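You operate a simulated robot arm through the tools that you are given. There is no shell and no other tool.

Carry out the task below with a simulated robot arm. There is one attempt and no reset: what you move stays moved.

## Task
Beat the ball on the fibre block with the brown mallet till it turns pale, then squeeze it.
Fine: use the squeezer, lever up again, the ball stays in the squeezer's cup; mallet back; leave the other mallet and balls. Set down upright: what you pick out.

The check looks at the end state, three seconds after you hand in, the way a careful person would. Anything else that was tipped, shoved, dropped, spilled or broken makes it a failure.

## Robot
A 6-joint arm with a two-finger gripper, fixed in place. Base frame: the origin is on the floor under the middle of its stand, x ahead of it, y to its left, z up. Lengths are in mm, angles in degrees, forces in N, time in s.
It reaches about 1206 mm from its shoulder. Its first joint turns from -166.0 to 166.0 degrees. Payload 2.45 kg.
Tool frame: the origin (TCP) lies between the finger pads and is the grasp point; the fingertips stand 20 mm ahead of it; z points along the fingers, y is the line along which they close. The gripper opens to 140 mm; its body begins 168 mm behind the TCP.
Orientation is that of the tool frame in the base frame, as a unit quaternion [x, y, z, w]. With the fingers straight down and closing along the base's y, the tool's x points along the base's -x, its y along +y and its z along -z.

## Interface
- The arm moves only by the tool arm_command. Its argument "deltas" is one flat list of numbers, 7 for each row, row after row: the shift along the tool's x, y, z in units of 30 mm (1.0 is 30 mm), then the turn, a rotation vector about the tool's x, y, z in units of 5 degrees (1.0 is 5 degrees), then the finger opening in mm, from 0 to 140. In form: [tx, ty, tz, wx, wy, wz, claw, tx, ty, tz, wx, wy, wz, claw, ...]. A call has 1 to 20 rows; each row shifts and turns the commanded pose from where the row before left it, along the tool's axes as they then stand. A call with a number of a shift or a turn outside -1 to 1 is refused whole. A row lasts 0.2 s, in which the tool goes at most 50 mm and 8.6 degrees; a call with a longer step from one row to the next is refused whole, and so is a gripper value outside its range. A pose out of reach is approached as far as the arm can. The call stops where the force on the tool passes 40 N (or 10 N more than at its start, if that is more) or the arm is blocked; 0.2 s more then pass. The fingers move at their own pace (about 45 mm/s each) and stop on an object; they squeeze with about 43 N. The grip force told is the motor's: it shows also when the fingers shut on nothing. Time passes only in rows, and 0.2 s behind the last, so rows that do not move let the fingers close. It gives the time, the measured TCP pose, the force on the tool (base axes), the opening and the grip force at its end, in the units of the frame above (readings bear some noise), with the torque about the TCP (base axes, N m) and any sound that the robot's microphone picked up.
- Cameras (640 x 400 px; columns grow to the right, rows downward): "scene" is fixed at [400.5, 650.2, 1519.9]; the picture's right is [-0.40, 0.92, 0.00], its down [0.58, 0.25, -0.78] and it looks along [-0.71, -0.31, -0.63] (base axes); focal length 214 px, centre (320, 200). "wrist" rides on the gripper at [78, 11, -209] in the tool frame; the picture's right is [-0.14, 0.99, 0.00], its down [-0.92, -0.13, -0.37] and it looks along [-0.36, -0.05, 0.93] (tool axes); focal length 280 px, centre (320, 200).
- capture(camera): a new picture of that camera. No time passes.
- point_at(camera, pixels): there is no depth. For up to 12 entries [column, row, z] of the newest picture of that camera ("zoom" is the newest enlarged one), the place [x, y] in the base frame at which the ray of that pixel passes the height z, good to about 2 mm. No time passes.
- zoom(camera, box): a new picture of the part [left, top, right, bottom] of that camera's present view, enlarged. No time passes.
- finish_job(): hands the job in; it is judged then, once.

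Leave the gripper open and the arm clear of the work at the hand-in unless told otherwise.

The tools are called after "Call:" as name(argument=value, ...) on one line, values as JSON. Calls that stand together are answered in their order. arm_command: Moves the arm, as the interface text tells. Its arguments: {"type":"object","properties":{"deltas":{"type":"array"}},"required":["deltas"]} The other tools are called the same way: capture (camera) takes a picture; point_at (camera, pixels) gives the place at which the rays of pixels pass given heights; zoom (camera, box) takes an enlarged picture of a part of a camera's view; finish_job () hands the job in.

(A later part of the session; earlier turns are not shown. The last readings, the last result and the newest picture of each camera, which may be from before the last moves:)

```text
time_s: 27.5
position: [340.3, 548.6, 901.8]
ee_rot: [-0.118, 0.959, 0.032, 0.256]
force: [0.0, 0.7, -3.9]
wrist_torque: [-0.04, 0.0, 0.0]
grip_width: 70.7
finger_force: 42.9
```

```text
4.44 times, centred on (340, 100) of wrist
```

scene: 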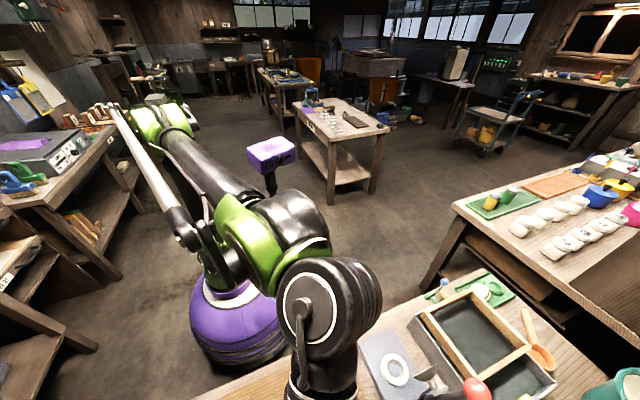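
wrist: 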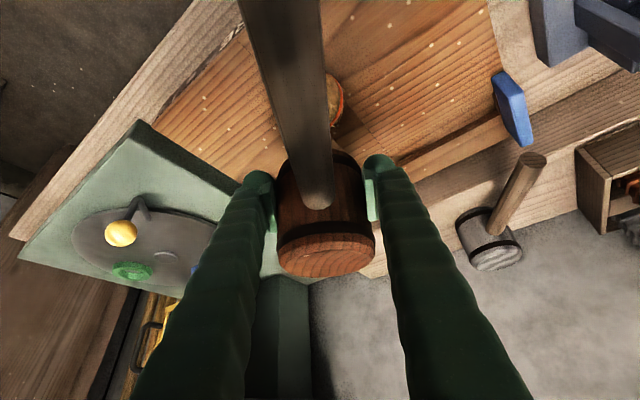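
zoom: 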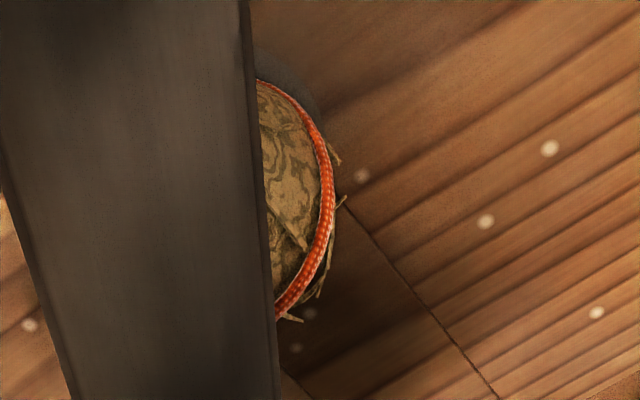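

The dark lines have faded clearly, so that blow counted. I'll give one more like it, then look again.

Call:
arm_command(deltas=[0.577, 0, 1, 0, 0, 0, 20, 0.577, 0, 1, 0, 0, 0, 20, -0.577, 0, -1, 0, 0, 0, 20, -0.577, 0, -1, 0, 0, 0, 20])

Call:
zoom(camera="wrist", box=[290, 55, 390, 145])

Call:
zoom(camera="scene", box=[220, 398, 380, 400])

```text
time_s: 28.5
position: [340.7, 550.1, 901.4]
ee_rot: [-0.118, 0.959, 0.031, 0.258]
force: [0.4, -0.2, -3.4]
wrist_torque: [-0.01, -0.03, 0.01]
grip_width: 70.9
finger_force: 42.9
```

```text
4.44 times, centred on (340, 100) of wrist
```

zoom: 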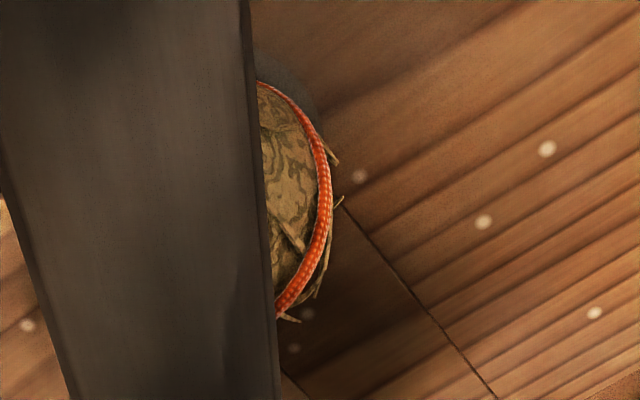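

```text
4.00 times, centred on (300, 399) of scene
```

zoom: 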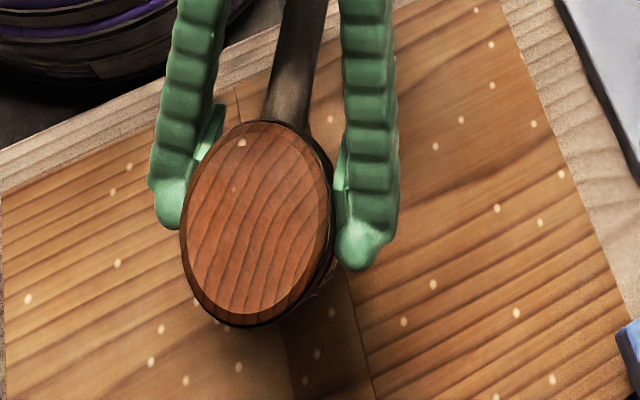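

There's little change from this one; it may have barely touched. I'll strike a few mm deeper and read the force at the bottom.

Call:
arm_command(deltas=[-0.15, 0, -0.26, 0, 0, 0, 20, 0, 0, 0, 0, 0, 0, 20, 0.577, 0, 1, 0, 0, 0, 20, 0.577, 0, 1, 0, 0, 0, 20, 0.25, 0, 0.433, 0, 0, 0, 20])

```text
time_s: 29.7
position: [341.2, 551.7, 821.9]
ee_rot: [-0.118, 0.959, 0.031, 0.257]
force: [4.0, 6.3, 35.7]
wrist_torque: [0.07, -0.38, 0.02]
grip_width: 71.1
finger_force: 43.2
```

Contact force is 36 N at z≈822. I'll lift and look at the ball and the grip.

Call:
arm_command(deltas=[-0.3, 0, -0.52, 0, 0, 0, 20, -0.5, 0, -0.866, 0, 0, 0, 20, -0.5, 0, -0.866, 0, 0, 0, 20, -0.2, 0, -0.346, 0, 0, 0, 20, 0, 0, 0, 0, 0, 0, 20])

Call:
capture(camera="wrist")

Call:
zoom(camera="wrist", box=[290, 45, 390, 135])

```text
time_s: 30.9
position: [341.7, 552.1, 917.0]
ee_rot: [-0.119, 0.959, 0.032, 0.255]
force: [-0.3, 0.8, -3.5]
wrist_torque: [0.02, 0.02, -0.03]
grip_width: 70.8
finger_force: 43.2
```

```text
taken
```

wrist: 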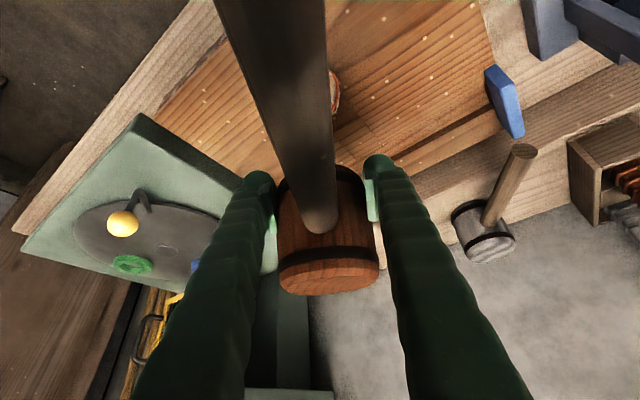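

```text
4.44 times, centred on (340, 90) of wrist
```

zoom: 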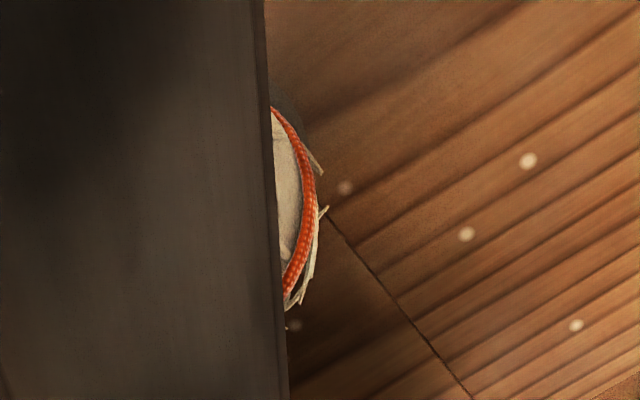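

The ball's visible edge is now pale. I'll raise the mallet and start back toward its place, then view the whole ball.

Call:
arm_command(deltas=[-0.5, 0, -0.866, 0, 0, 0, 20, -0.5, 0, -0.866, 0, 0, 0, 20, -0.8, 0.2, 0.3, 0, 0, 0, 20, -0.866, 0.2, 0.5, 0, 0, 0, 20, -0.866, 0.2, 0.5, 0, 0, 0, 20, -0.866, 0.2, 0.5, 0, 0, 0, 20, -0.866, 0.2, 0.5, 0, 0, 0, 20, 0, 0, 0, 0, 0, 0, 20])

Call:
zoom(camera="scene", box=[220, 398, 380, 400])

Call:
capture(camera="wrist")

```text
time_s: 32.7
position: [473.8, 616.0, 978.1]
ee_rot: [-0.117, 0.959, 0.031, 0.256]
force: [-0.1, 0.9, -3.6]
wrist_torque: [0.01, -0.02, 0.04]
grip_width: 70.7
finger_force: 43.0
```

```text
4.00 times, centred on (300, 399) of scene
```

zoom: 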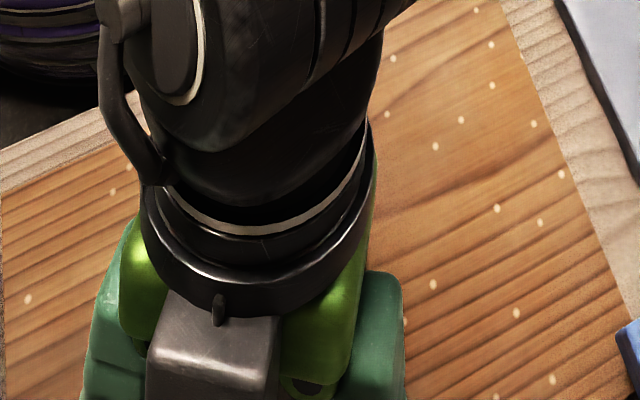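

```text
taken
```

wrist: 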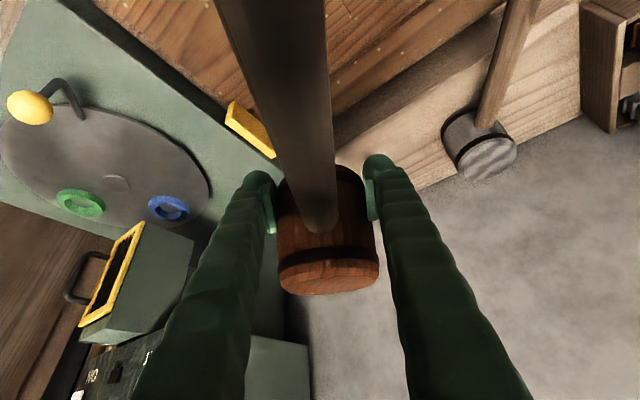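

The arm hides the ball here. I'll carry the mallet on to above its own place at (671.5,710.2), z≈930. From there the scene camera saw the ball earlier.

Call:
arm_command(deltas=[-0.77, 0.207, 0.709, 0, 0, 0, 20, -0.77, 0.207, 0.709, 0, 0, 0, 20, -0.77, 0.207, 0.709, 0, 0, 0, 20, -0.77, 0.207, 0.709, 0, 0, 0, 20, -0.77, 0.207, 0.709, 0, 0, 0, 20, -0.77, 0.207, 0.709, 0, 0, 0, 20, -0.77, 0.207, 0.709, 0, 0, 0, 20, 0, 0, 0, 0, 0, 0, 20, 0, 0, 0, 0, 0, 0, 20])

Call:
zoom(camera="scene", box=[220, 398, 380, 400])

Call:
capture(camera="wrist")

```text
time_s: 34.7
position: [672.8, 709.1, 930.7]
ee_rot: [-0.118, 0.959, 0.032, 0.256]
force: [0.9, 0.0, -2.2]
wrist_torque: [0.0, -0.04, -0.01]
grip_width: 70.6
finger_force: 43.6
```

```text
4.00 times, centred on (300, 399) of scene
```

zoom: 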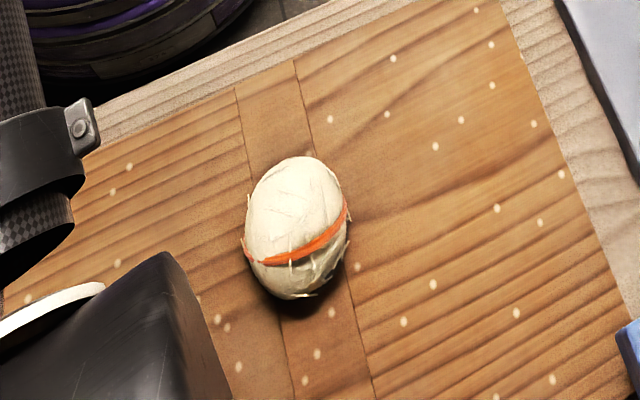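

```text
taken
```

wrist: 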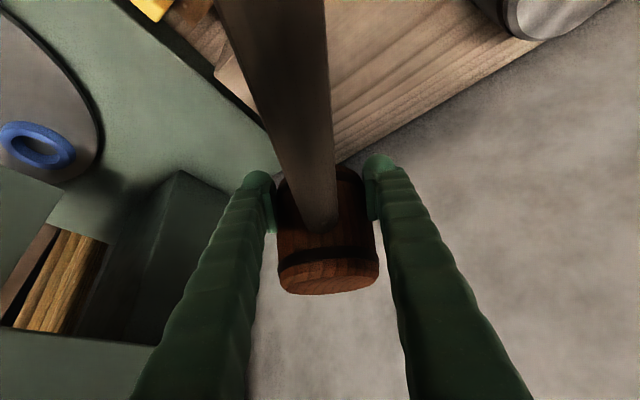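

The ball is now fully pale all over, so no more beating. I'll lower the mallet over its place. The head has slid about 52 mm up in the fingers, so it should touch the shelf near TCP z≈795. I'll go to about 806 first.

Call:
arm_command(deltas=[0.417, 0, 0.722, 0, 0, 0, 20, 0.417, 0, 0.722, 0, 0, 0, 20, 0.417, 0, 0.722, 0, 0, 0, 20, 0.417, 0, 0.722, 0, 0, 0, 20, 0.333, 0, 0.577, 0, 0, 0, 20, 0.083, 0, 0.144, 0, 0, 0, 20, 0, 0, 0, 0, 0, 0, 20])

Call:
capture(camera="wrist")

```text
time_s: 36.3
position: [670.4, 707.6, 806.0]
ee_rot: [-0.119, 0.959, 0.031, 0.256]
force: [0.2, 1.6, 9.7]
wrist_torque: [0.16, -0.64, 0.05]
grip_width: 70.8
finger_force: 42.9
```

```text
taken
```

wrist: 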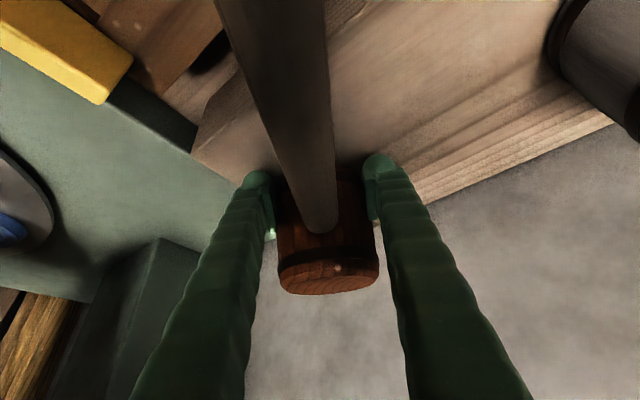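

The mallet touched at z≈806 with about 13 N. The torque points to contact on the head's far edge, so the head leans slightly nose-down. I'll raise a touch, tilt 2.5° to level it, and lower again to compare the torque.

Call:
arm_command(deltas=[-0.05, 0, -0.087, 0, 0, 0, 20, 0, 0, 0, 0, -0.5, 0, 20, 0, 0, 0, 0, 0, 0, 20])

```text
time_s: 37.1
position: [670.8, 708.3, 807.0]
ee_rot: [-0.118, 0.953, 0.034, 0.277]
force: [-0.2, 0.9, -3.7]
wrist_torque: [0.0, -0.04, 0.0]
grip_width: 70.4
finger_force: 43.1
```

Free again, with force only the weight. Lowering 3 mm now.

Call:
arm_command(deltas=[0.053, 0, 0.0846, 0, 0, 0, 20, 0, 0, 0, 0, 0, 0, 20])

```text
time_s: 37.7
position: [671.7, 707.3, 805.8]
ee_rot: [-0.118, 0.953, 0.035, 0.277]
force: [0.1, 0.6, -3.3]
wrist_torque: [0.04, -0.02, 0.01]
grip_width: 70.7
finger_force: 43.1
```

Still free at about 805. Lowering another 3 mm.

Call:
arm_command(deltas=[0.027, 0, 0.042, 0, 0, 0, 20, 0.027, 0, 0.042, 0, 0, 0, 20, 0, 0, 0, 0, 0, 0, 20])

```text
time_s: 38.5
position: [670.0, 708.6, 803.7]
ee_rot: [-0.118, 0.953, 0.035, 0.278]
force: [9.5, 3.1, 18.2]
wrist_torque: [0.29, -1.18, 0.05]
grip_width: 70.5
finger_force: 43.2
```

It touches on the far edge again, with 18 N. I'll lift 4 mm off and zoom on the head's top face to judge how much it leans.

Call:
arm_command(deltas=[-0.071, 0, -0.113, 0, 0, 0, 20, 0, 0, 0, 0, 0, 0, 20])

Call:
zoom(camera="wrist", box=[240, 140, 410, 310])

Call:
zoom(camera="wrist", box=[0, 0, 640, 2])

```text
time_s: 39.1
position: [671.0, 709.0, 806.9]
ee_rot: [-0.118, 0.953, 0.034, 0.277]
force: [1.5, -0.4, -3.1]
wrist_torque: [-0.02, -0.02, -0.01]
grip_width: 70.3
finger_force: 43.1
```

```text
2.35 times, centred on (325, 225) of wrist
```

zoom: 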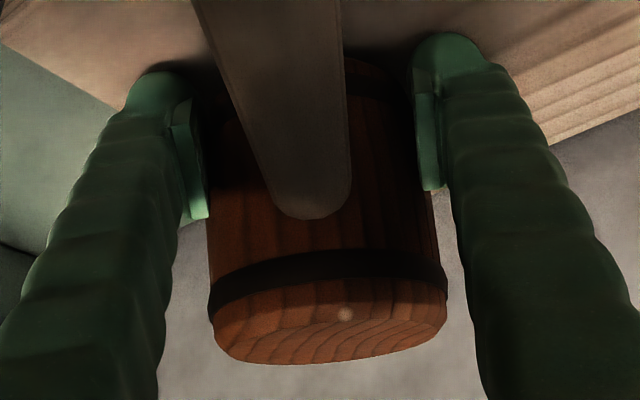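

```text
1.00 times, centred on (320, 1) of wrist (not enlarged: the box is as wide or as high as the picture)
```

zoom: 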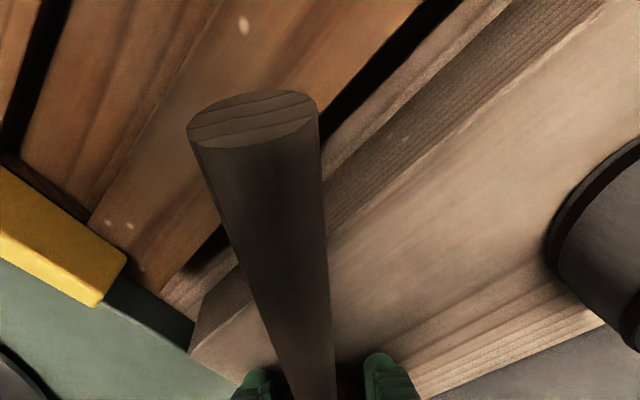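

The zoom shows the head's top face too thin and the handle end raised, meaning a nose-down lean of roughly 8°. I'll raise a little, tilt the tool 8° more to level the mallet, and look again.

Call:
arm_command(deltas=[-0.107, 0, -0.169, 0, 0, 0, 20, 0, 0, 0, 0, -0.8, 0, 20, 0, 0, 0, 0, -0.8, 0, 20, 0, 0, 0, 0, 0, 0, 20])

Call:
zoom(camera="wrist", box=[240, 140, 410, 310])

Call:
zoom(camera="wrist", box=[0, 0, 640, 2])

```text
time_s: 40.1
position: [672.0, 708.3, 811.6]
ee_rot: [-0.116, 0.931, 0.043, 0.342]
force: [0.8, -0.4, -4.4]
wrist_torque: [0.0, -0.03, 0.01]
grip_width: 70.6
finger_force: 42.8
```

```text
2.35 times, centred on (325, 225) of wrist
```

zoom: 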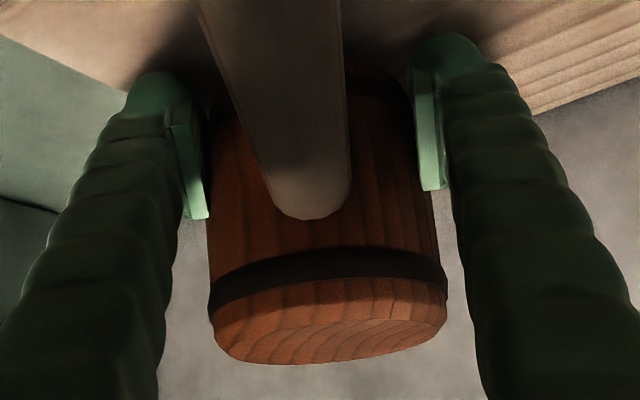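

```text
1.00 times, centred on (320, 1) of wrist (not enlarged: the box is as wide or as high as the picture)
```

zoom: 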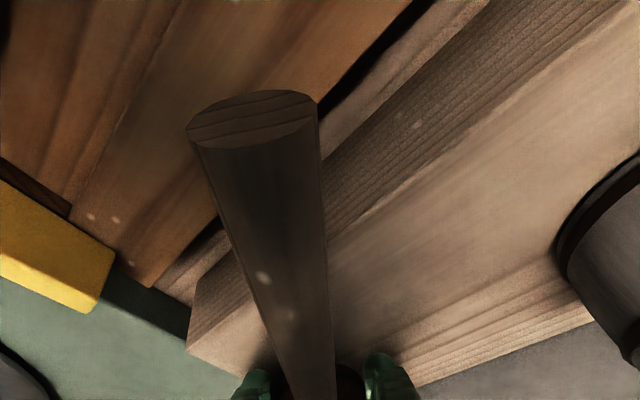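

The mallet moves rigidly with the hand, so only the computed angle changed (tilt is now 40°). I'll zoom tighter on the top face to check the leveling numerically.

Call:
zoom(camera="wrist", box=[270, 240, 390, 310])

```text
5.33 times, centred on (330, 275) of wrist
```

zoom: 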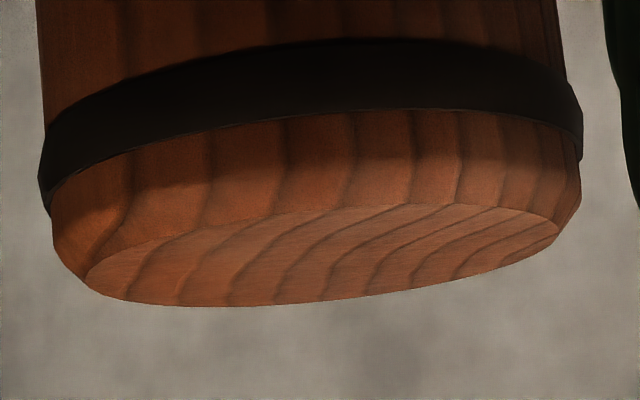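

The face thickness is about 16 px against about 18 expected for level, so 1° more will do. I'll apply it, then lower 12 mm gently.

Call:
arm_command(deltas=[0, 0, 0, 0, -0.22, 0, 20, 0.132, 0, 0.15, 0, 0, 0, 20, 0.132, 0, 0.15, 0, 0, 0, 20, 0, 0, 0, 0, 0, 0, 20])

```text
time_s: 41.2
position: [671.3, 707.7, 803.7]
ee_rot: [-0.115, 0.927, 0.044, 0.353]
force: [-1.8, -3.3, 15.0]
wrist_torque: [-0.03, 0.04, -0.23]
grip_width: 70.6
finger_force: 42.8
stopped in row 4: the force on the tool passed its limit at 41 N (the readings are from after the stop); the commanded pose is now the measured one
```

Contact is now flat: the torque about x and y is near zero, with about 18 N net. I'll ease up 1 mm and open the fingers.

Call:
arm_command(deltas=[-0.022, 0, -0.025, 0, 0, 0, 20, 0, 0, 0, 0, 0, 0, 75, 0, 0, 0, 0, 0, 0, 85, 0, 0, 0, 0, 0, 0, 100, 0, 0, 0, 0, 0, 0, 115, 0, 0, 0, 0, 0, 0, 115, 0, 0, 0, 0, 0, 0, 115])

Call:
capture(camera="wrist")

```text
time_s: 42.8
position: [671.0, 709.8, 803.8]
ee_rot: [-0.116, 0.927, 0.044, 0.353]
force: [-0.2, -0.5, 0.5]
wrist_torque: [-0.03, 0.0, -0.05]
grip_width: 114.7
finger_force: 0.1
```

```text
taken
```

wrist: 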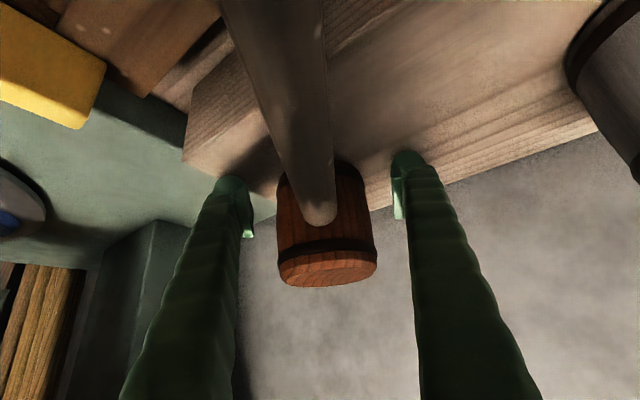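

The mallet stands by itself. Retreating 180 mm along the finger line, then looking.

Call:
arm_command(deltas=[0, 0, -0.6, 0, 0, 0, 115, 0, 0, -1, 0, 0, 0, 115, 0, 0, -1, 0, 0, 0, 115, 0, 0, -1, 0, 0, 0, 115, 0, 0, -1, 0, 0, 0, 115, 0, 0, -1, 0, 0, 0, 115, 0, 0, -0.4, 0, 0, 0, 115, 0, 0, 0, 0, 0, 0, 115])

Call:
capture(camera="wrist")

Call:
zoom(camera="wrist", box=[220, 20, 420, 200])

```text
time_s: 44.6
position: [552.2, 680.5, 939.0]
ee_rot: [-0.116, 0.927, 0.045, 0.353]
force: [-0.5, -0.3, 0.1]
wrist_torque: [0.0, 0.0, 0.01]
grip_width: 114.8
finger_force: 0.2
```

```text
taken
```

wrist: 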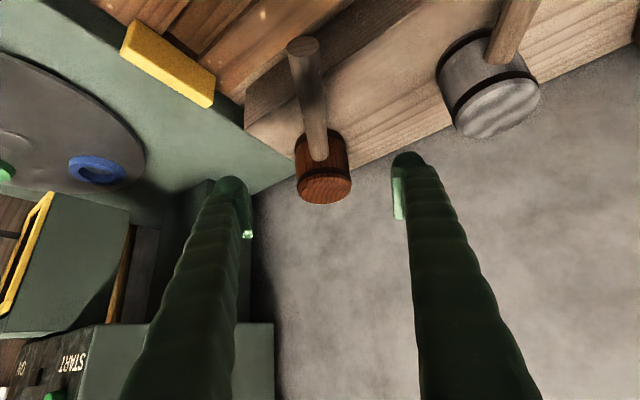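

```text
2.22 times, centred on (320, 110) of wrist
```

zoom: 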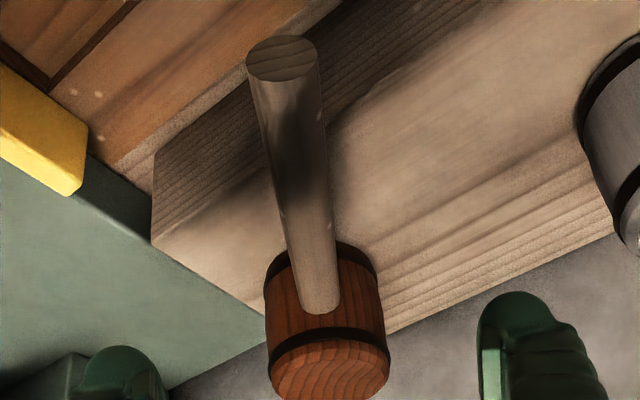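

The brown mallet stands upright on the shelf, as the grey one does. I'll check its head centre and handle end against the start, about (672,710) and (498,668).

Call:
point_at(camera="zoom", pixels=[[330, 372, 865], [284, 58, 832], [284, 58, 845], [318, 310, 832]])

```text
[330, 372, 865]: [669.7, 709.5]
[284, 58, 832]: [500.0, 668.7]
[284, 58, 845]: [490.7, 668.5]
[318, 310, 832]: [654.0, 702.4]
```

The mallet is back within about 2 mm. The red knob of the squeezer's lever triangulates to roughly (224,857,1056), so the lever stands tall and I must stay clear of it. Next I'll bring the hand vertical and move high to about (200,600,1150) to study the squeezer.

Call:
arm_command(deltas=[0, 0, 0, 0, 0.92, 0, 115, 0, 0, 0, 0, 0.92, 0, 115, 0, 0, 0, 0, 0.92, 0, 115, 0, 0, 0, 0, 0.92, 0, 115, 0, 0, 0, 0, 0.92, 0, 115, 0, 0, 0, 0, 0.92, 0, 115, 0, 0, 0, 0, 0.92, 0, 115, 0, 0, 0, 0, 0.92, 0, 115, 0, 0, 0, 0, 0.92, 0, 115])

Call:
arm_command(deltas=[0.859, 0.02, -0.502, 0, 0, 0, 115, 0.859, 0.02, -0.502, 0, 0, 0, 115, 0.859, 0.02, -0.502, 0, 0, 0, 115, 0.859, 0.02, -0.502, 0, 0, 0, 115, 0.859, 0.02, -0.502, 0, 0, 0, 115, 0.859, 0.02, -0.502, 0, 0, 0, 115, 0.859, 0.02, -0.502, 0, 0, 0, 115, 0.859, 0.02, -0.502, 0, 0, 0, 115, 0.859, 0.02, -0.502, 0, 0, 0, 115, 0.859, 0.02, -0.502, 0, 0, 0, 115, 0.859, 0.02, -0.502, 0, 0, 0, 115, 0.859, 0.02, -0.502, 0, 0, 0, 115, 0.859, 0.02, -0.502, 0, 0, 0, 115, 0.859, 0.02, -0.502, 0, 0, 0, 115, 0, 0, 0, 0, 0, 0, 115])

Call:
capture(camera="wrist")

Call:
zoom(camera="scene", box=[120, 398, 520, 400])

```text
time_s: 46.6
position: [555.5, 680.8, 938.2]
ee_rot: [-0.124, 0.992, 0.0, 0.001]
force: [-0.2, -0.3, 0.2]
wrist_torque: [-0.01, 0.0, 0.02]
grip_width: 115.0
finger_force: 0.1
```

```text
time_s: 49.8
position: [200.0, 599.0, 1148.4]
ee_rot: [-0.125, 0.992, 0.0, 0.002]
force: [-0.9, -0.7, 0.1]
wrist_torque: [-0.01, 0.01, 0.03]
grip_width: 115.2
finger_force: 0.2
```

```text
taken
```

wrist: 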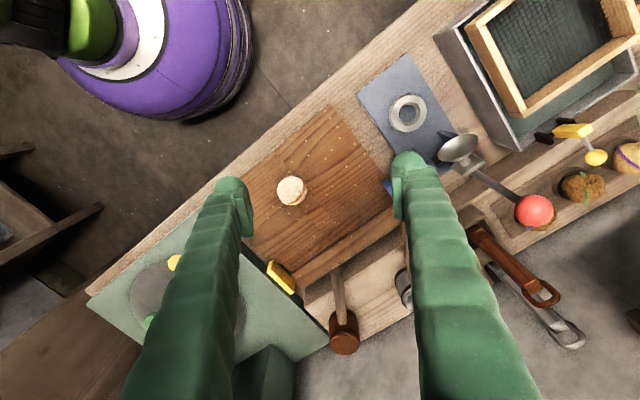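

```text
1.60 times, centred on (320, 399) of scene
```

zoom: 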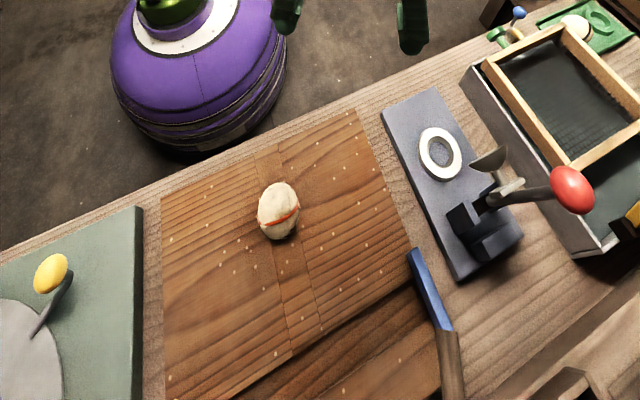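

The whole pale ball is visible, and the lever stands up with the dome presser on it. I'll zoom on the squeezer from both cameras to locate hinge, dome and knob.

Call:
zoom(camera="wrist", box=[350, 40, 570, 240])

Call:
zoom(camera="scene", box=[350, 390, 510, 400])

```text
2.00 times, centred on (460, 140) of wrist
```

zoom: 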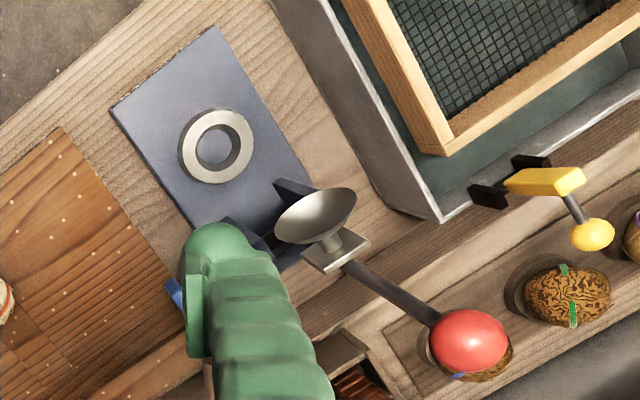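

```text
4.00 times, centred on (430, 395) of scene
```

zoom: 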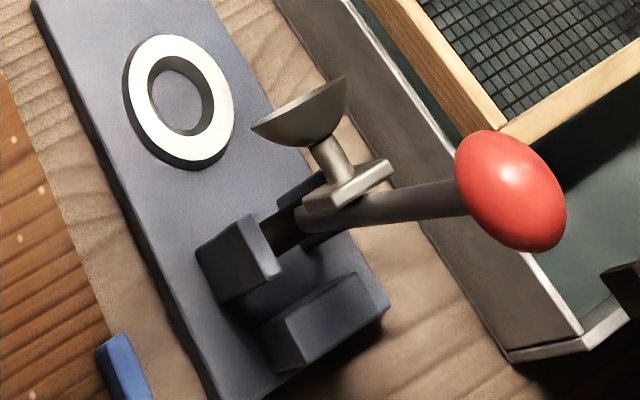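

I'll read rays for ring, dome, block, knob and hinge in both views.

Call:
point_at(camera="zoom", pixels=[[511, 190, 900], [511, 190, 1060], [300, 110, 800], [300, 110, 950], [347, 187, 800], [347, 187, 950], [285, 238, 740], [285, 238, 800], [180, 101, 730], [180, 101, 745], [240, 255, 760], [325, 320, 760]])

Call:
point_at(camera="wrist", pixels=[[534, 210, 900], [534, 210, 1060], [459, 147, 800], [459, 147, 950], [468, 166, 800], [468, 166, 950], [408, 113, 730], [408, 113, 745], [292, 191, 740], [292, 191, 760]])

```text
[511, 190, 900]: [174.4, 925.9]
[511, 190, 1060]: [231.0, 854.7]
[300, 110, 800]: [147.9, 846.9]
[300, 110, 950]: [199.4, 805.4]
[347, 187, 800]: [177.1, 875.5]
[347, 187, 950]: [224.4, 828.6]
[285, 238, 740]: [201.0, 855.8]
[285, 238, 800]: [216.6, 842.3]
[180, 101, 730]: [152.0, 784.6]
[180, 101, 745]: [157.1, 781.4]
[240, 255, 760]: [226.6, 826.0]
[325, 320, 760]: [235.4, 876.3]
```

```text
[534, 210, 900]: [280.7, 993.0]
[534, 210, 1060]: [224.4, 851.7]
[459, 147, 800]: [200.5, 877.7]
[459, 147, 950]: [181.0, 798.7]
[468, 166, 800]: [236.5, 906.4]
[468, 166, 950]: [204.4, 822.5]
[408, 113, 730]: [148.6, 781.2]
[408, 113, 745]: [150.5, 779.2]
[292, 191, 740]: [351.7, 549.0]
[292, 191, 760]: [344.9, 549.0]
```

Results: knob about (228,858,1052), dome about (186,815,917), ring about (151,780,740). I still need a side view of the hinge to understand the swing. High above the bench, I'll yaw 60° and tilt the hand sideways so the wrist camera looks along the hinge axis.

Call:
arm_command(deltas=[0, 0, 0, 0, 0, -1, 115, 0, 0, 0, 0, 0, -1, 115, 0, 0, 0, 0, 0, -1, 115, 0, 0, 0, 0, 0, -1, 115, 0, 0, 0, 0, 0, -1, 115, 0, 0, 0, 0, 0, -1, 115, 0, 0, 0, 0, 0, -1, 115, 0, 0, 0, 0, 0, -1, 115, 0, 0, 0, 0, 0, -1, 115, 0, 0, 0, 0, 0, -1, 115, 0, 0, 0, 0, 0, -1, 115, 0, 0, 0, 0, 0, -1, 115, 0, 0, 0, 0, 0, 0, 115])

Call:
arm_command(deltas=[0, 0, 0, -1, 0, 0, 115, 0, 0, 0, -1, 0, 0, 115, 0, 0, 0, -1, 0, 0, 115, 0, 0, 0, -1, 0, 0, 115, 0, 0, 0, -1, 0, 0, 115, 0, 0, 0, -1, 0, 0, 115, 0, 0, 0, -1, 0, 0, 115, 0, 0, 0, -1, 0, 0, 115, 0, 0, 0, -1, 0, 0, 115, 0, 0, 0, -1, 0, 0, 115, 0, 0, 0, -1, 0, 0, 115, 0, 0, 0, -1, 0, 0, 115, 0, 0, 0, 0, 0, 0, 115])

Call:
capture(camera="wrist")

Call:
capture(camera="scene")

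```text
time_s: 52.6
position: [202.5, 599.6, 1147.0]
ee_rot: [-0.604, 0.797, -0.001, 0.001]
force: [0.3, 0.0, 0.1]
wrist_torque: [0.01, -0.01, 0.0]
grip_width: 114.9
finger_force: 0.0
```

```text
time_s: 55.4
position: [201.7, 598.5, 1148.2]
ee_rot: [-0.523, 0.691, 0.398, -0.3]
force: [0.3, -0.5, 0.6]
wrist_torque: [0.02, 0.0, 0.03]
grip_width: 114.9
finger_force: 0.1
```

```text
taken
```

wrist: 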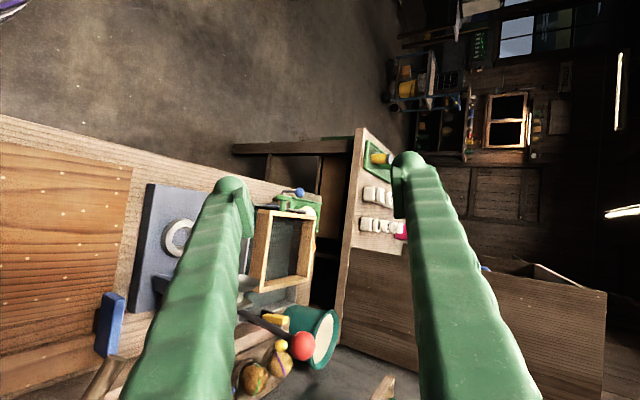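

```text
taken
```

scene: 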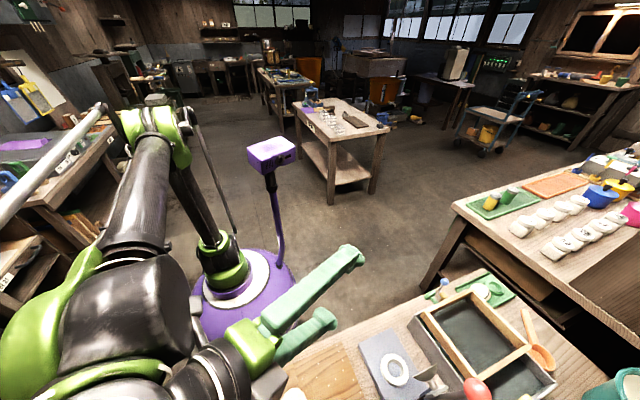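

The view works (image turned so up is to the right). Now moving to about (355,716,906) so the squeezer comes to the picture's centre, staying over 150 mm from the lever.

Call:
arm_command(deltas=[-0.517, -0.893, 0.067, 0, 0, 0, 115, -0.517, -0.893, 0.067, 0, 0, 0, 115, -0.517, -0.893, 0.067, 0, 0, 0, 115, -0.517, -0.893, 0.067, 0, 0, 0, 115, -0.517, -0.893, 0.067, 0, 0, 0, 115, -0.517, -0.893, 0.067, 0, 0, 0, 115, -0.517, -0.893, 0.067, 0, 0, 0, 115, -0.517, -0.893, 0.067, 0, 0, 0, 115, 0, 0, 0, 0, 0, 0, 115])

Call:
capture(camera="wrist")

Call:
zoom(camera="wrist", box=[200, 100, 440, 260])

```text
time_s: 57.4
position: [325.9, 694.5, 952.7]
ee_rot: [-0.523, 0.691, 0.397, -0.301]
force: [0.1, 0.1, 0.2]
wrist_torque: [0.0, -0.02, -0.01]
grip_width: 115.0
finger_force: 0.0
```

```text
taken
```

wrist: 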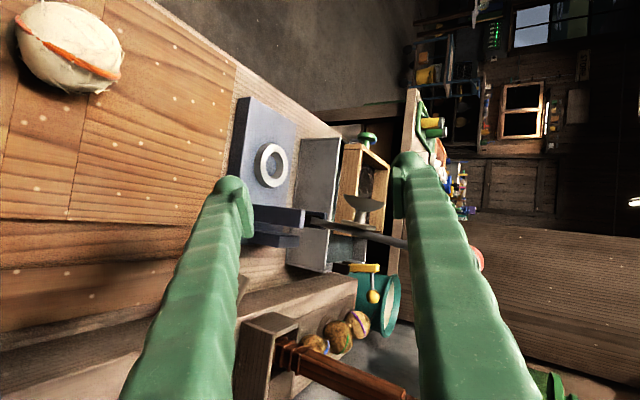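

```text
2.50 times, centred on (320, 180) of wrist
```

zoom: 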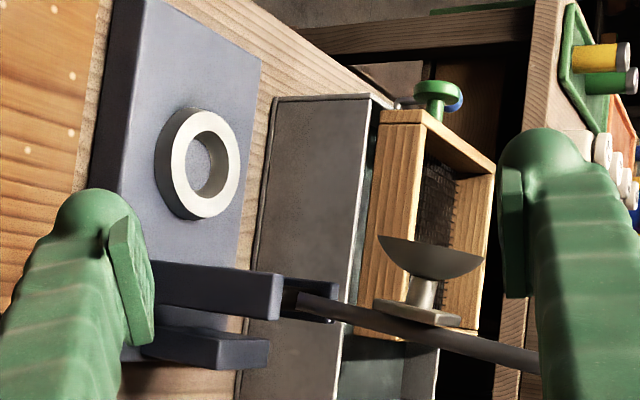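

This side view makes the mechanism clear. The hinge is at the top of the two posts, about 90–100 mm from the ring. The arm stands almost upright, and its bowl will swing over onto the ring. I'll zoom the scene camera on the ring to measure its size.

Call:
zoom(camera="scene", box=[360, 385, 460, 400])

Call:
zoom(camera="wrist", box=[0, 0, 160, 110])

```text
6.40 times, centred on (410, 392) of scene
```

zoom: 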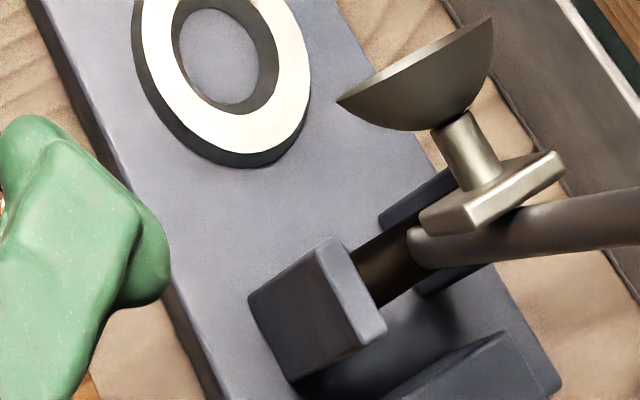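

```text
3.64 times, centred on (80, 55) of wrist
```

zoom: 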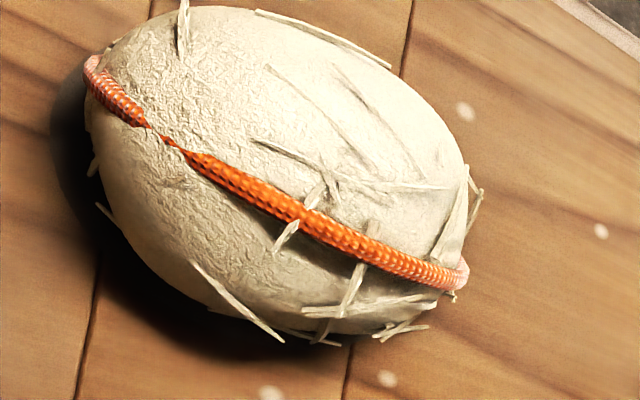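

The ball is pale all over, with its band intact. One more scene zoom with the ring fully in the frame.

Call:
zoom(camera="scene", box=[355, 345, 443, 400])

```text
7.27 times, centred on (399, 372) of scene
```

zoom: 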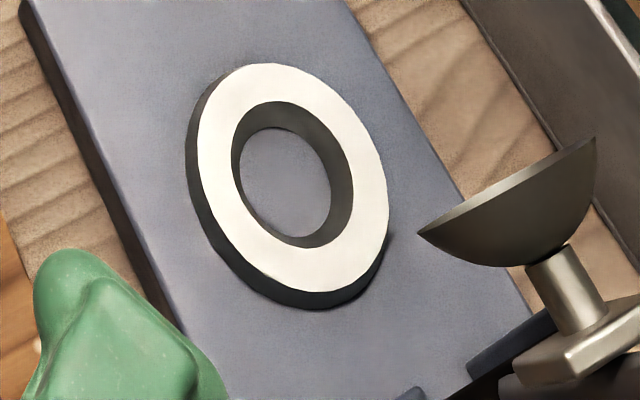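

Reading the ring's outer and inner edges at its top height, plus the plate edges for its direction.

Call:
point_at(camera="zoom", pixels=[[293, 177, 738], [197, 150, 738], [388, 197, 738], [275, 63, 738], [310, 292, 738], [232, 165, 738], [353, 185, 738], [285, 101, 738], [302, 246, 738], [22, 5, 720], [180, 325, 720], [346, 0, 720]])

```text
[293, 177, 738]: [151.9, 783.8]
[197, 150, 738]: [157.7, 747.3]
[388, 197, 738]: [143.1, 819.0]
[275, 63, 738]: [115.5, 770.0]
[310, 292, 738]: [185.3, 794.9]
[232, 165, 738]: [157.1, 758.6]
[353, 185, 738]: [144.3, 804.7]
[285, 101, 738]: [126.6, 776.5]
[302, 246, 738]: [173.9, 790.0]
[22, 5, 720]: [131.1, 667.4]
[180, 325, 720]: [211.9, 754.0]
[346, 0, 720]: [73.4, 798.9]
```

Ring: centre about (151,782), outer radius 37, inner radius 24. The plate axis points at 47°, so hinge and lever swing in that plane. I'll bring the hand back vertical, yaw to 47°, and lean it 35° toward the robot. That keeps it clear of the upright lever later. I'm turning in place at this height.

Call:
arm_command(deltas=[0, 0, 0, 1, 0, 0, 115, 0, 0, 0, 1, 0, 0, 115, 0, 0, 0, 1, 0, 0, 115, 0, 0, 0, 1, 0, 0, 115, 0, 0, 0, 1, 0, 0, 115, 0, 0, 0, 1, 0, 0, 115, 0, 0, 0, 1, 0, 0, 115, 0, 0, 0, 1, 0, 0, 115, 0, 0, 0, 1, 0, 0, 115, 0, 0, 0, 1, 0, 0, 115, 0, 0, 0, 1, 0, 0, 115, 0, 0, 0, 1, 0, 0, 115])

Call:
arm_command(deltas=[0, 0, 0, 0, 0, 1, 110, 0, 0, 0, 0, 0, 1, 110, 0, 0, 0, 0, 0, 1, 110, 0, 0, 0, 0, 0, 1, 110, 0, 0, 0, 0, 0, 1, 110, 0, 0, 0, 0, 0, 0.46, 110, 0, 0, 0, 0, -1, 0, 110, 0, 0, 0, 0, -1, 0, 110, 0, 0, 0, 0, -1, 0, 110, 0, 0, 0, 0, -1, 0, 110, 0, 0, 0, 0, -1, 0, 110, 0, 0, 0, 0, -1, 0, 110, 0, 0, 0, 0, -1, 0, 110, 0, 0, 0, 0, 0, 0, 110])

Call:
capture(camera="wrist")

```text
time_s: 60.0
position: [325.4, 694.7, 955.3]
ee_rot: [-0.603, 0.798, -0.002, 0.002]
force: [-0.3, -0.4, 0.4]
wrist_torque: [-0.01, 0.03, -0.03]
grip_width: 114.9
finger_force: 0.1
```

```text
time_s: 63.0
position: [325.8, 693.5, 955.4]
ee_rot: [-0.38, 0.874, 0.12, 0.28]
force: [0.1, -0.1, 0.0]
wrist_torque: [0.01, -0.01, -0.04]
grip_width: 110.0
finger_force: 0.0
```

```text
taken
```

wrist: 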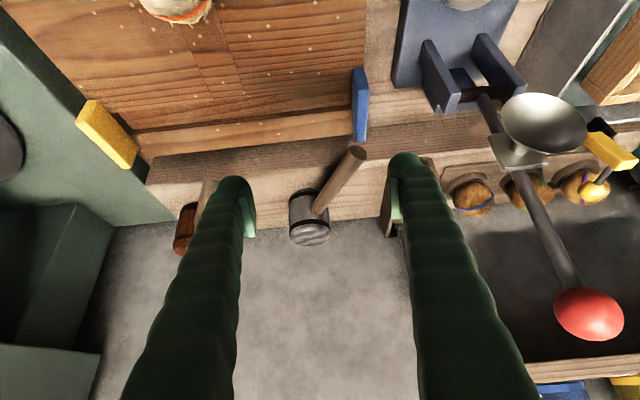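

Yaw 47° and tilt 35° are set. I'm moving to the pre-grasp point at about (293,500,864), short of the ball along the finger line.

Call:
arm_command(deltas=[0.774, -0.451, -0.09, 0, 0, 0, 110, 0.774, -0.451, -0.09, 0, 0, 0, 110, 0.774, -0.451, -0.09, 0, 0, 0, 110, 0.774, -0.451, -0.09, 0, 0, 0, 110, 0.774, -0.451, -0.09, 0, 0, 0, 110, 0.774, -0.451, -0.09, 0, 0, 0, 110, 0.774, -0.451, -0.09, 0, 0, 0, 110, 0.774, -0.451, -0.09, 0, 0, 0, 110, 0, 0, 0, 0, 0, 0, 110])

Call:
capture(camera="wrist")

Call:
zoom(camera="wrist", box=[220, 60, 420, 220])

```text
time_s: 65.0
position: [294.8, 496.0, 868.7]
ee_rot: [-0.38, 0.874, 0.119, 0.278]
force: [-1.5, 0.3, 0.6]
wrist_torque: [-0.01, -0.03, 0.04]
grip_width: 110.1
finger_force: 0.1
```

```text
taken
```

wrist: 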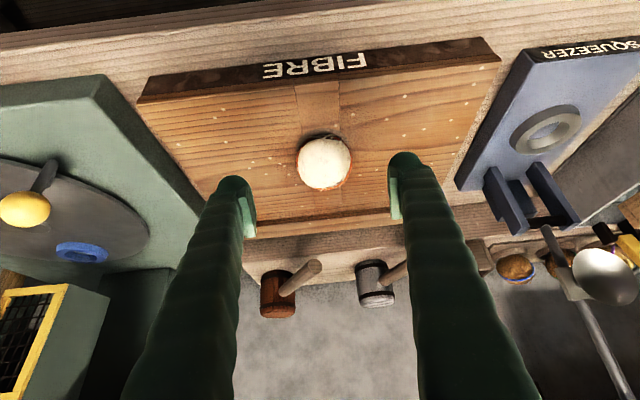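

```text
2.50 times, centred on (320, 140) of wrist
```

zoom: 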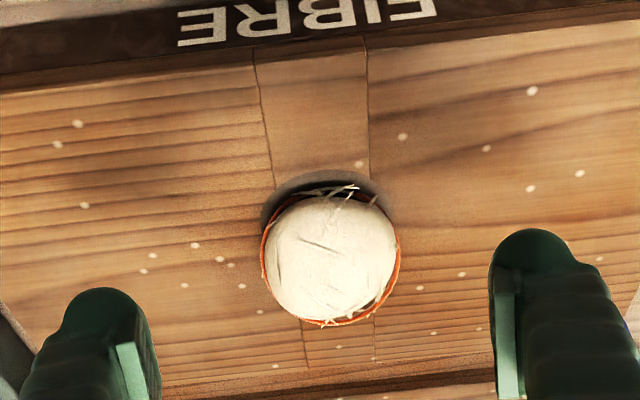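

The labels "FIBRE" and "SQUEEZER" confirm both places. The ball's outline centre is at zoom (331,258). Reading its ray and edges.

Call:
point_at(camera="zoom", pixels=[[331, 258, 755], [331, 258, 765], [331, 258, 775], [262, 258, 760], [401, 258, 760], [365, 38, 725], [255, 50, 725]])

```text
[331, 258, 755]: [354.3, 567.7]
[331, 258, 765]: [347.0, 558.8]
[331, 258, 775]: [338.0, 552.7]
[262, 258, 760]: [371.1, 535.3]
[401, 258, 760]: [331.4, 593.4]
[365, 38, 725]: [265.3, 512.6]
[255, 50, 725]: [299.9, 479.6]
```

Combining with the scene ray, the ball's centre is about (340,553,771). I'm advancing 116 mm along the fingers with a small sideways correction.

Call:
arm_command(deltas=[-0.1, 0.1, 0.7, 0, 0, 0, 110, -0.107, 0.073, 0.8, 0, 0, 0, 110, 0, 0, 0.8, 0, 0, 0, 110, 0, 0, 0.8, 0, 0, 0, 110, 0, 0, 0.5, 0, 0, 0, 110, 0, 0, 0.277, 0, 0, 0, 110, 0, 0, 0, 0, 0, 0, 110])

Call:
capture(camera="wrist")

Call:
zoom(camera="scene", box=[220, 398, 380, 400])

```text
time_s: 66.6
position: [338.6, 553.4, 775.8]
ee_rot: [-0.38, 0.874, 0.119, 0.279]
force: [-0.2, 0.5, -0.7]
wrist_torque: [-0.03, 0.01, 0.02]
grip_width: 110.2
finger_force: 0.0
```

```text
taken
```

wrist: 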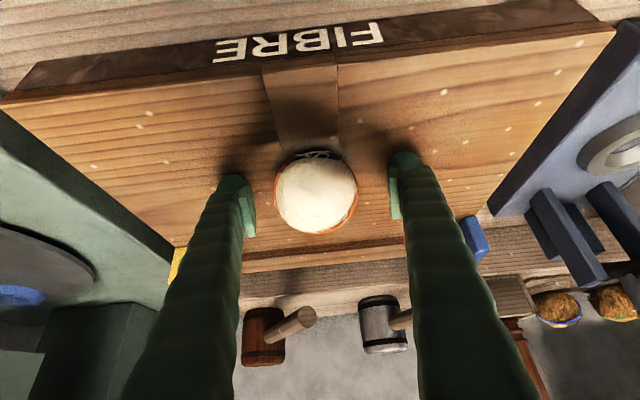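

```text
4.00 times, centred on (300, 399) of scene
```

zoom: 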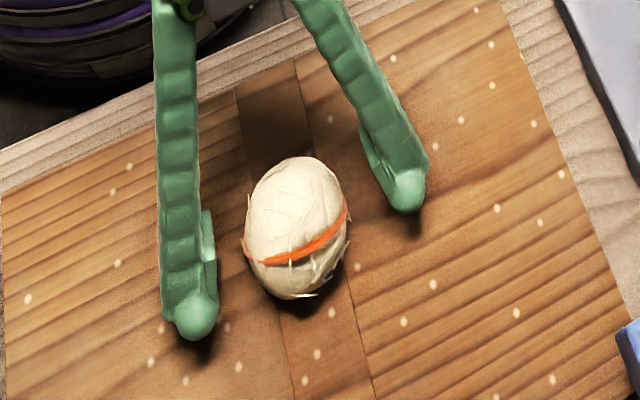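

The ball lies between the pads, about 3 mm left of centre. I'll shift that much and close.

Call:
arm_command(deltas=[0, -0.1, 0, 0, 0, 0, 110, 0, 0, 0, 0, 0, 0, 95, 0, 0, 0, 0, 0, 0, 80, 0, 0, 0, 0, 0, 0, 65, 0, 0, 0, 0, 0, 0, 50, 0, 0, 0, 0, 0, 0, 40, 0, 0, 0, 0, 0, 0, 40])

Call:
capture(camera="wrist")

```text
time_s: 68.2
position: [340.5, 553.8, 774.8]
ee_rot: [-0.38, 0.874, 0.119, 0.278]
force: [-3.8, 3.4, 0.7]
wrist_torque: [0.03, 0.05, 0.01]
grip_width: 61.3
finger_force: 42.4
```

```text
taken
```

wrist: 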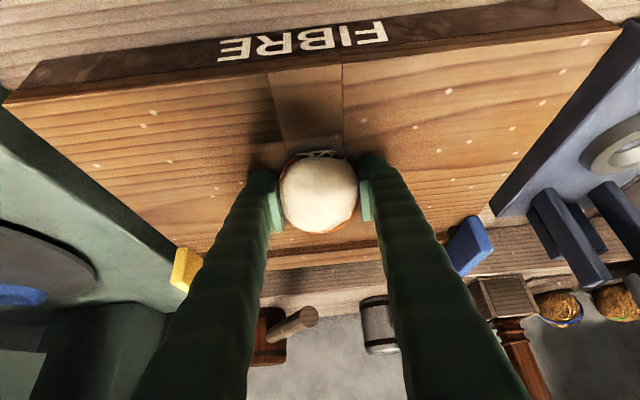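

The ball is held at 61 mm. I'll lift it 60 mm straight up and check.

Call:
arm_command(deltas=[-0.287, 0, -0.41, 0, 0, 0, 40, -0.574, 0, -0.819, 0, 0, 0, 40, -0.287, 0, -0.41, 0, 0, 0, 40, 0, 0, 0, 0, 0, 0, 40])

Call:
capture(camera="wrist")

```text
time_s: 69.2
position: [340.2, 554.2, 832.0]
ee_rot: [-0.379, 0.875, 0.119, 0.278]
force: [0.7, -0.1, -0.7]
wrist_torque: [-0.02, -0.03, 0.02]
grip_width: 61.3
finger_force: 43.2
```

```text
taken
```

wrist: 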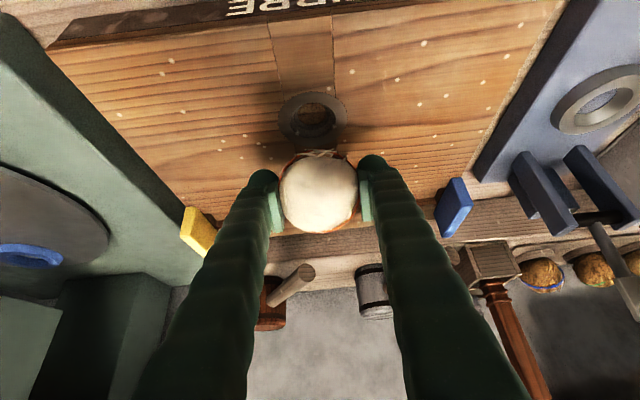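

The ball lifted cleanly; it had been sitting on a small dark ring. Now carrying it over to above the squeezer's cup, keeping z≈833, below the bowl and above the ring.

Call:
arm_command(deltas=[-0.093, 0.892, 0.066, 0, 0, 0, 40, -0.093, 0.892, 0.066, 0, 0, 0, 40, -0.093, 0.892, 0.066, 0, 0, 0, 40, -0.093, 0.892, 0.066, 0, 0, 0, 40, -0.093, 0.892, 0.066, 0, 0, 0, 40, -0.093, 0.892, 0.066, 0, 0, 0, 40, -0.093, 0.892, 0.066, 0, 0, 0, 40, 0, 0, 0, 0, 0, 0, 40])

Call:
capture(camera="wrist")

Call:
zoom(camera="scene", box=[340, 320, 500, 400])

```text
time_s: 71.0
position: [219.0, 700.4, 832.8]
ee_rot: [-0.379, 0.874, 0.12, 0.278]
force: [-0.4, 0.4, -1.8]
wrist_torque: [0.01, -0.01, -0.01]
grip_width: 61.3
finger_force: 43.2
```

```text
taken
```

wrist: 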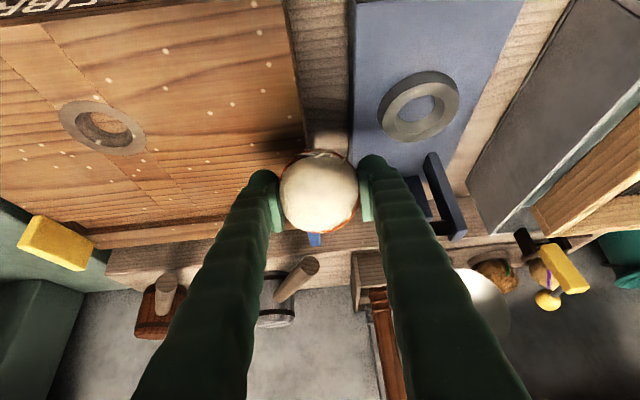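

```text
4.00 times, centred on (420, 360) of scene
```

zoom: 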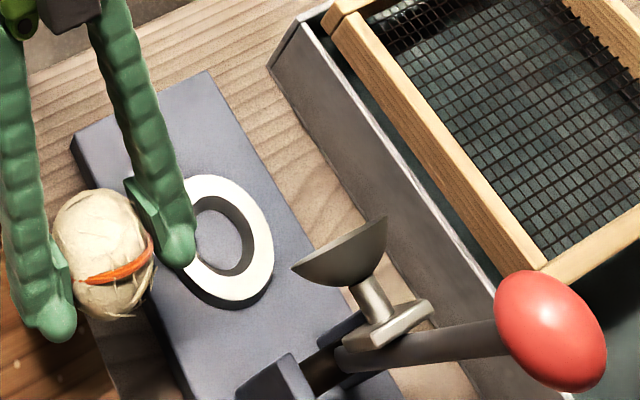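

I'll re-measure the ring centre from this nearer wrist view.

Call:
zoom(camera="wrist", box=[350, 40, 490, 170])

```text
3.08 times, centred on (420, 105) of wrist
```

zoom: 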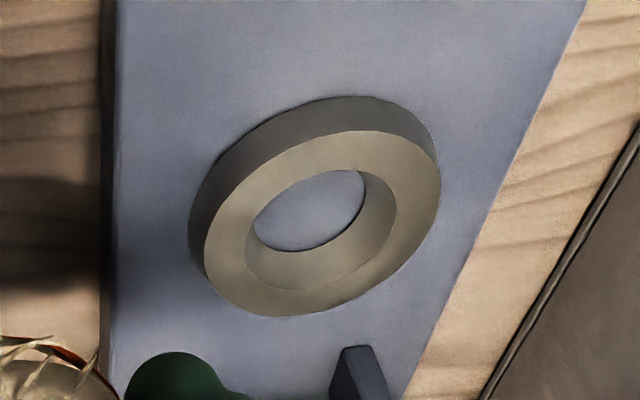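

Call:
point_at(camera="zoom", pixels=[[322, 224, 730], [322, 224, 740], [322, 224, 750], [204, 265, 740], [441, 180, 740], [350, 130, 740], [275, 316, 740], [100, 200, 715]])

```text
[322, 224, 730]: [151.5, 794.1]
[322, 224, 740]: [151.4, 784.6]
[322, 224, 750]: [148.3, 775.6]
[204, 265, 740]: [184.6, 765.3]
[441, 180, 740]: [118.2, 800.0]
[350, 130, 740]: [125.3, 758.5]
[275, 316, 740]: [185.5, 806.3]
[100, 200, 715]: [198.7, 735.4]
```

The ring top is at z≈742, centre about (151.5,783). I'll check the distance to the tray on the right before bringing the right finger there.

Call:
point_at(camera="zoom", pixels=[[562, 270, 700], [562, 270, 740], [562, 270, 780], [500, 200, 705], [485, 395, 700], [485, 395, 780]])

Call:
zoom(camera="wrist", box=[360, 0, 640, 260])

```text
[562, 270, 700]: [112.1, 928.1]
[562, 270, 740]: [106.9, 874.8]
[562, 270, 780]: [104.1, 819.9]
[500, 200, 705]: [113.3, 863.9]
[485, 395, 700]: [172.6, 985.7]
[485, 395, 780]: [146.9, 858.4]
```

```text
1.54 times, centred on (500, 130) of wrist
```

zoom: 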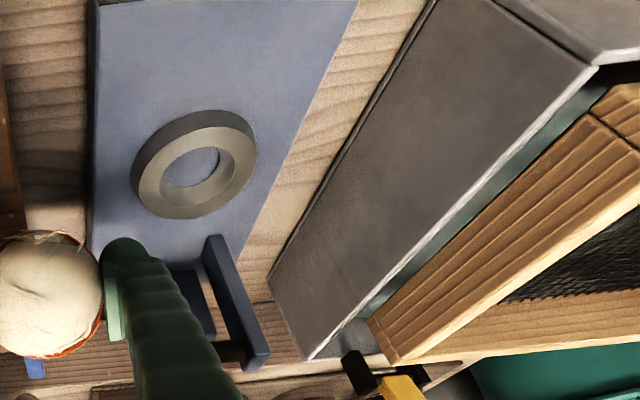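

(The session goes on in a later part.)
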